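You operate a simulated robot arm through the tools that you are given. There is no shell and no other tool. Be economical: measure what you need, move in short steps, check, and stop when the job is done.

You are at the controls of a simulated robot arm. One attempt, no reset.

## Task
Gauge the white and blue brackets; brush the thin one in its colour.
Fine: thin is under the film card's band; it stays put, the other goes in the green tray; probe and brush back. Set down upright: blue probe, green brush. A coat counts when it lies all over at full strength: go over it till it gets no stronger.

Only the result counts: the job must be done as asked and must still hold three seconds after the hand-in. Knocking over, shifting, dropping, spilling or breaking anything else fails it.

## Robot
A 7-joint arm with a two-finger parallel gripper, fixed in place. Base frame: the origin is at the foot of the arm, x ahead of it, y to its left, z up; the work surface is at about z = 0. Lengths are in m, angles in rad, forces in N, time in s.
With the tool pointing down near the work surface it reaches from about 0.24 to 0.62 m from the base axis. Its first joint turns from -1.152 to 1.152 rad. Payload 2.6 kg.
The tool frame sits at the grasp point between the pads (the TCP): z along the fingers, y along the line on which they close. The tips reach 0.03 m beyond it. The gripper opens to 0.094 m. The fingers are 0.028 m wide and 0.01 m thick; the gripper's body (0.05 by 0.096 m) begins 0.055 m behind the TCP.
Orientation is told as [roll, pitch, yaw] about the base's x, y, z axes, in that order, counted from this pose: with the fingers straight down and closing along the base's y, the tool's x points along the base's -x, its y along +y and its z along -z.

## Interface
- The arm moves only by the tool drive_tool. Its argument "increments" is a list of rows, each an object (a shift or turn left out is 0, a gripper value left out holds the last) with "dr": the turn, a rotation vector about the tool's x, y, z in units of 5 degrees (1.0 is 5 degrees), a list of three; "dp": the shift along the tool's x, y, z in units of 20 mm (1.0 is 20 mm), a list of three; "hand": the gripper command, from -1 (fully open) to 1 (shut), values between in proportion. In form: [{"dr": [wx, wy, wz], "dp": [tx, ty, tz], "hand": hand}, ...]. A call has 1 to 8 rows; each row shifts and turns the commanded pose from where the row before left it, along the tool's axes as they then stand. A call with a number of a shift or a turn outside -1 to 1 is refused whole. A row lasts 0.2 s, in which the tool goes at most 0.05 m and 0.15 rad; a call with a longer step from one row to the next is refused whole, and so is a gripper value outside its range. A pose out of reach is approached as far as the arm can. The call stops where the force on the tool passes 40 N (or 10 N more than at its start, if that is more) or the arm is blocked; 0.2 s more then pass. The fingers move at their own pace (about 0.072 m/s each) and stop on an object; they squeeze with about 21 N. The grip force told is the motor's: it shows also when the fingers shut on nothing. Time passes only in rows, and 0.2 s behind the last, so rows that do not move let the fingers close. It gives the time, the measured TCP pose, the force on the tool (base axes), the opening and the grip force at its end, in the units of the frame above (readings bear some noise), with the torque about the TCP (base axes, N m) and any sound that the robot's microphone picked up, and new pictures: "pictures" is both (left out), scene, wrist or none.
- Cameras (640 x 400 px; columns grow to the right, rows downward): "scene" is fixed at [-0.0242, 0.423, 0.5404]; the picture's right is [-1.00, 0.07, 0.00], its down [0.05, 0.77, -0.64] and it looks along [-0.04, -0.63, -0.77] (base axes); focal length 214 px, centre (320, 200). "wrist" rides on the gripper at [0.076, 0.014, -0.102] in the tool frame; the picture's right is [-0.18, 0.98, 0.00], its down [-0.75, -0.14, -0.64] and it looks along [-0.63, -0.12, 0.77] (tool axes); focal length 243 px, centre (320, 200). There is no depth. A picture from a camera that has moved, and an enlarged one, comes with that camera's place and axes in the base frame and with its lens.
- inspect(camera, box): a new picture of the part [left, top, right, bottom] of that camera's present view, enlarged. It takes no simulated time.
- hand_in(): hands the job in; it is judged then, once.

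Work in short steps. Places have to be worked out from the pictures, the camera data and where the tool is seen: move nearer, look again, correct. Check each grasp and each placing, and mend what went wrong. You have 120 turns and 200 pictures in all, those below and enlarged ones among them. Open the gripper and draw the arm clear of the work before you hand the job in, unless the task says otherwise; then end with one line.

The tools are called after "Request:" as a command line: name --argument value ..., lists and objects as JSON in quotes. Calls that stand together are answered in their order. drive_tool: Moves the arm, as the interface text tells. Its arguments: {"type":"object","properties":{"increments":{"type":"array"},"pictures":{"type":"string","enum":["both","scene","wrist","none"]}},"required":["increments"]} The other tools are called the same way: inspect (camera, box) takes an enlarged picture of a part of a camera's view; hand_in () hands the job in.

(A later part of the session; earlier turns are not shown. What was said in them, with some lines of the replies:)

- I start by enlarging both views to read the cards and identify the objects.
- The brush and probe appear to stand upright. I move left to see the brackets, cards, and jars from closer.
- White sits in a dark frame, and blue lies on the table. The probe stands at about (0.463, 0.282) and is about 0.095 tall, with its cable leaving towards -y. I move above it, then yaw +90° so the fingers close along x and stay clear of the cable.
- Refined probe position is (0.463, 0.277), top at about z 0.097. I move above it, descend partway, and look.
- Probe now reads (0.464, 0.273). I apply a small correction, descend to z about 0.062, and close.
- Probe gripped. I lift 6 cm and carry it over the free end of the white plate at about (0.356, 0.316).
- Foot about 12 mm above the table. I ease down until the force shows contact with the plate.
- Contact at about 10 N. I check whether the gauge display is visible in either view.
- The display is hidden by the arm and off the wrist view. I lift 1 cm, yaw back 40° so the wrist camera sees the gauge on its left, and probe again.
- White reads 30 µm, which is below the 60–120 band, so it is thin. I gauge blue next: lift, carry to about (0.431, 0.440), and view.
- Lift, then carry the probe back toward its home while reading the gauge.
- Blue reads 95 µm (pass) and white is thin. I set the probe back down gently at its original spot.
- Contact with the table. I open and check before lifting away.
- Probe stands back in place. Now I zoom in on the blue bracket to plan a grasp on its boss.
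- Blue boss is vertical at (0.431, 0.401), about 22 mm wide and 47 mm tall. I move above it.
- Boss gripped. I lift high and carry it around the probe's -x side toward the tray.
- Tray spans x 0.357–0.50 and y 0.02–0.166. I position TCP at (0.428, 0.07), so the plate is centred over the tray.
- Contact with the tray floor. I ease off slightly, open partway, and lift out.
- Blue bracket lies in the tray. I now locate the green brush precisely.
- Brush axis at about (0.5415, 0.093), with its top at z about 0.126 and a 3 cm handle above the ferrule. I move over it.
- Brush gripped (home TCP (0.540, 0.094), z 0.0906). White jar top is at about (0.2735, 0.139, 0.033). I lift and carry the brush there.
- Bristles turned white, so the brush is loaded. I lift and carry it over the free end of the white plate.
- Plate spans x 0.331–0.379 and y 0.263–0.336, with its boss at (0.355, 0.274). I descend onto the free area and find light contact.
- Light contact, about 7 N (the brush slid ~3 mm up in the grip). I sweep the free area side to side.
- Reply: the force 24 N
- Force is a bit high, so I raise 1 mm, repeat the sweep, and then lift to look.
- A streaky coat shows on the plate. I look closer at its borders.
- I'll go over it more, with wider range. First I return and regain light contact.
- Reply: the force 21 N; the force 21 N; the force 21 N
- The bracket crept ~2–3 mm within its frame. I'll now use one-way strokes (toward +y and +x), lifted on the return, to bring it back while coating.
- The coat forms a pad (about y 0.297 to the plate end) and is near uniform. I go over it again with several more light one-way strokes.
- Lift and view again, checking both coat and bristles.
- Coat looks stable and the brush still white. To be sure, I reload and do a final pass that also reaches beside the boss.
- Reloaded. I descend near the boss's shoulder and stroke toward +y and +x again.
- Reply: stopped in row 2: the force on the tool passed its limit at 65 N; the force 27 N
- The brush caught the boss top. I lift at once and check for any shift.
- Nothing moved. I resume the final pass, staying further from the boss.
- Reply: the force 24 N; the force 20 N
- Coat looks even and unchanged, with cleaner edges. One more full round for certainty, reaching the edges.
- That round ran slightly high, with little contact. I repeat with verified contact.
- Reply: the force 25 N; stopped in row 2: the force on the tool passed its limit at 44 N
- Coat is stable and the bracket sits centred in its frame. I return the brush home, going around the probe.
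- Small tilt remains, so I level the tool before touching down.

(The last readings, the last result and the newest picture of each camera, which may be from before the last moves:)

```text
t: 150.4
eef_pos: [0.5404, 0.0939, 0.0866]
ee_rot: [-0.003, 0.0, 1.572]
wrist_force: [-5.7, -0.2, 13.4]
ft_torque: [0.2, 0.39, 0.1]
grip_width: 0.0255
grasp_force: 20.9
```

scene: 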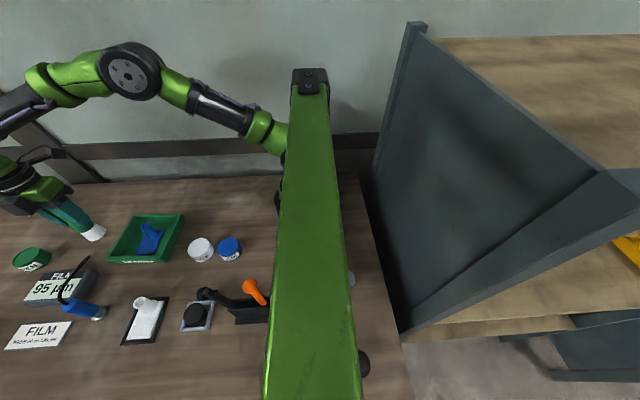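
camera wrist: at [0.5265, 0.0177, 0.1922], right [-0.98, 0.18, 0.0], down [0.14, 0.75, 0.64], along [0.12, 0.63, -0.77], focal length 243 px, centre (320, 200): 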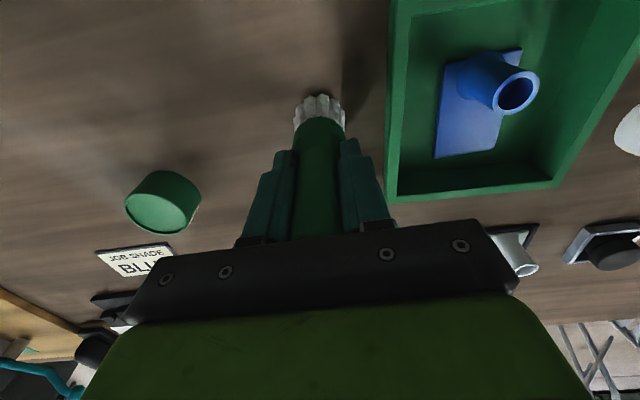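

Contact made. I ease off slightly, open, and check that the brush stands.

Request:
drive_tool --increments '[{"dp": [0, 0, -0.03]}, {"hand": 0.38}, {"hand": 0.3}, {"hand": 0.1}, {"hand": -0.3}, {"hand": -1}, {"hand": -1}, {"hand": -1}]' --pictures "both"

```text
t: 152.2
eef_pos: [0.5419, 0.0938, 0.0838]
ee_rot: [0.0, -0.004, 1.571]
wrist_force: [-1.0, 0.2, -0.1]
ft_torque: [0.01, 0.02, 0.02]
grip_width: 0.0942
grasp_force: 0.1
camera wrist: at [0.5273, 0.0173, 0.1875], right [-0.98, 0.18, 0.0], down [0.14, 0.75, 0.64], along [0.12, 0.63, -0.77], focal length 243 px, centre (320, 200)
```

scene: 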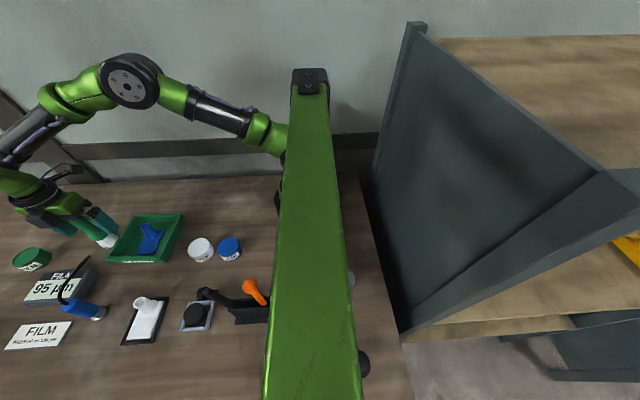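
wrist: 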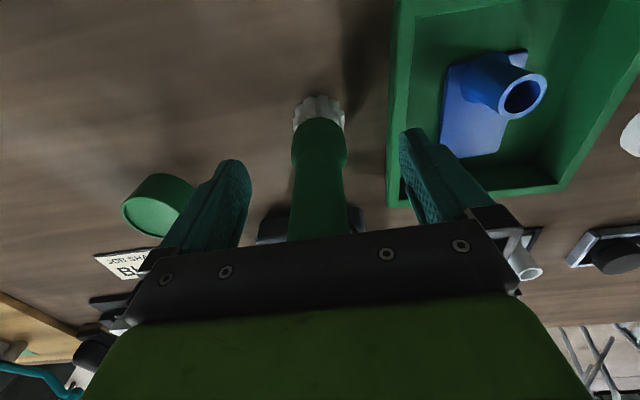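

Brush stands upright in its place. I rise straight up and inspect the final state.

Request:
drive_tool --increments '[{"dp": [0, 0, -1]}, {"dp": [0, 0, -1]}, {"dp": [0, 0, -1]}, {"dp": [0, 0, -1]}, {"dp": [0, 0, -1]}, {"dp": [0, 0, -1]}, {"dp": [0, 0, -1]}, {"dp": [0, 0, -1]}]' --pictures "none"

Request:
drive_tool --increments '[{"dp": [0.8, 0.5, -1]}, {"dp": [0.8, 0.5, -1]}, {"dp": [0.8, 0.5, -1]}, {"dp": [0.5, 0.5, -0.5]}, {"dp": [0, 0, 0]}]' --pictures "both"

Request:
inspect --camera "scene" --box '[0, 190, 250, 360]'

```text
t: 154.0
eef_pos: [0.5409, 0.0931, 0.2463]
ee_rot: [0.002, -0.002, 1.57]
wrist_force: [-0.4, 0.2, -0.1]
ft_torque: [0.02, 0.02, 0.0]
grip_width: 0.094
grasp_force: 0.0
```

```text
t: 155.2
eef_pos: [0.4994, 0.0347, 0.3145]
ee_rot: [0.0, -0.001, 1.569]
wrist_force: [0.6, 0.1, -0.6]
ft_torque: [0.03, -0.02, 0.0]
grip_width: 0.0938
grasp_force: 0.0
camera wrist: at [0.4858, -0.0412, 0.417], right [-0.98, 0.18, 0.0], down [0.14, 0.75, 0.64], along [0.12, 0.63, -0.77], focal length 243 px, centre (320, 200)
```

scene: 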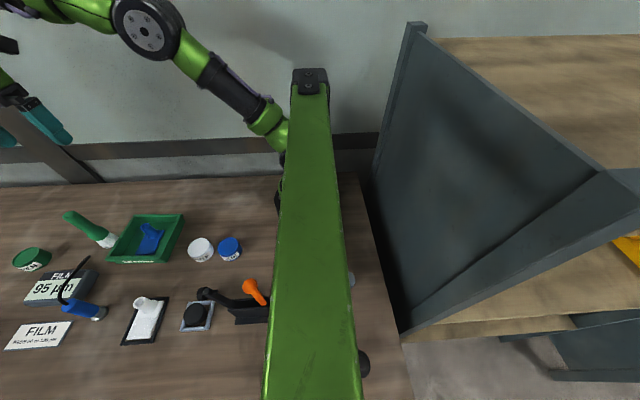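
wrist: 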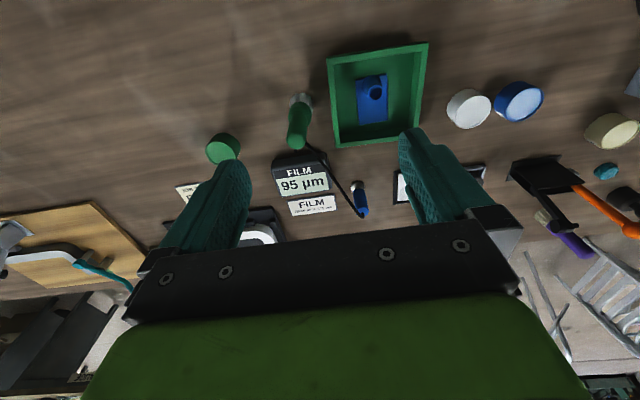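

```text
2.35 times, centred on (125, 275) of scene
camera zoom: at [-0.0242, 0.423, 0.5404], right [-1.0, 0.07, 0.0], down [0.05, 0.77, -0.64], along [-0.04, -0.63, -0.77], focal length 505 px, centre (779, 24)
```

zoom: 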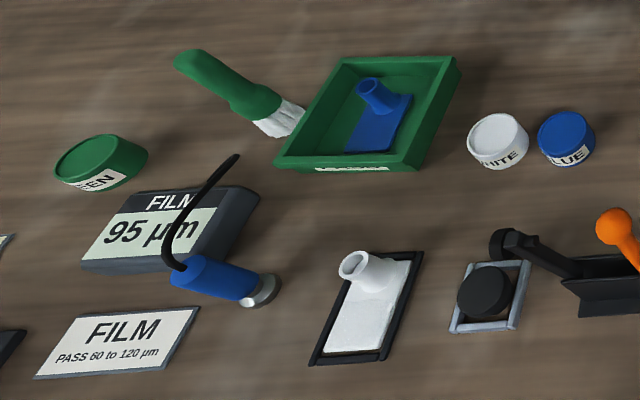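

The probe and brush stand upright at home, blue is in the tray, coated white is in its frame, and the gripper is open and clear. I hand in.

Request:
hand_in

```text
The job is handed in.
```

The job is handed in: white read 30 µm (thin), so I brushed it white and left it in its frame; blue read 95 µm and went in the green tray. The probe and brush are back upright. The brush shifted white a few mm inside its frame before I worked it back, and it once pressed on the white boss. White on white, I could only judge full coat strength by its no longer changing.
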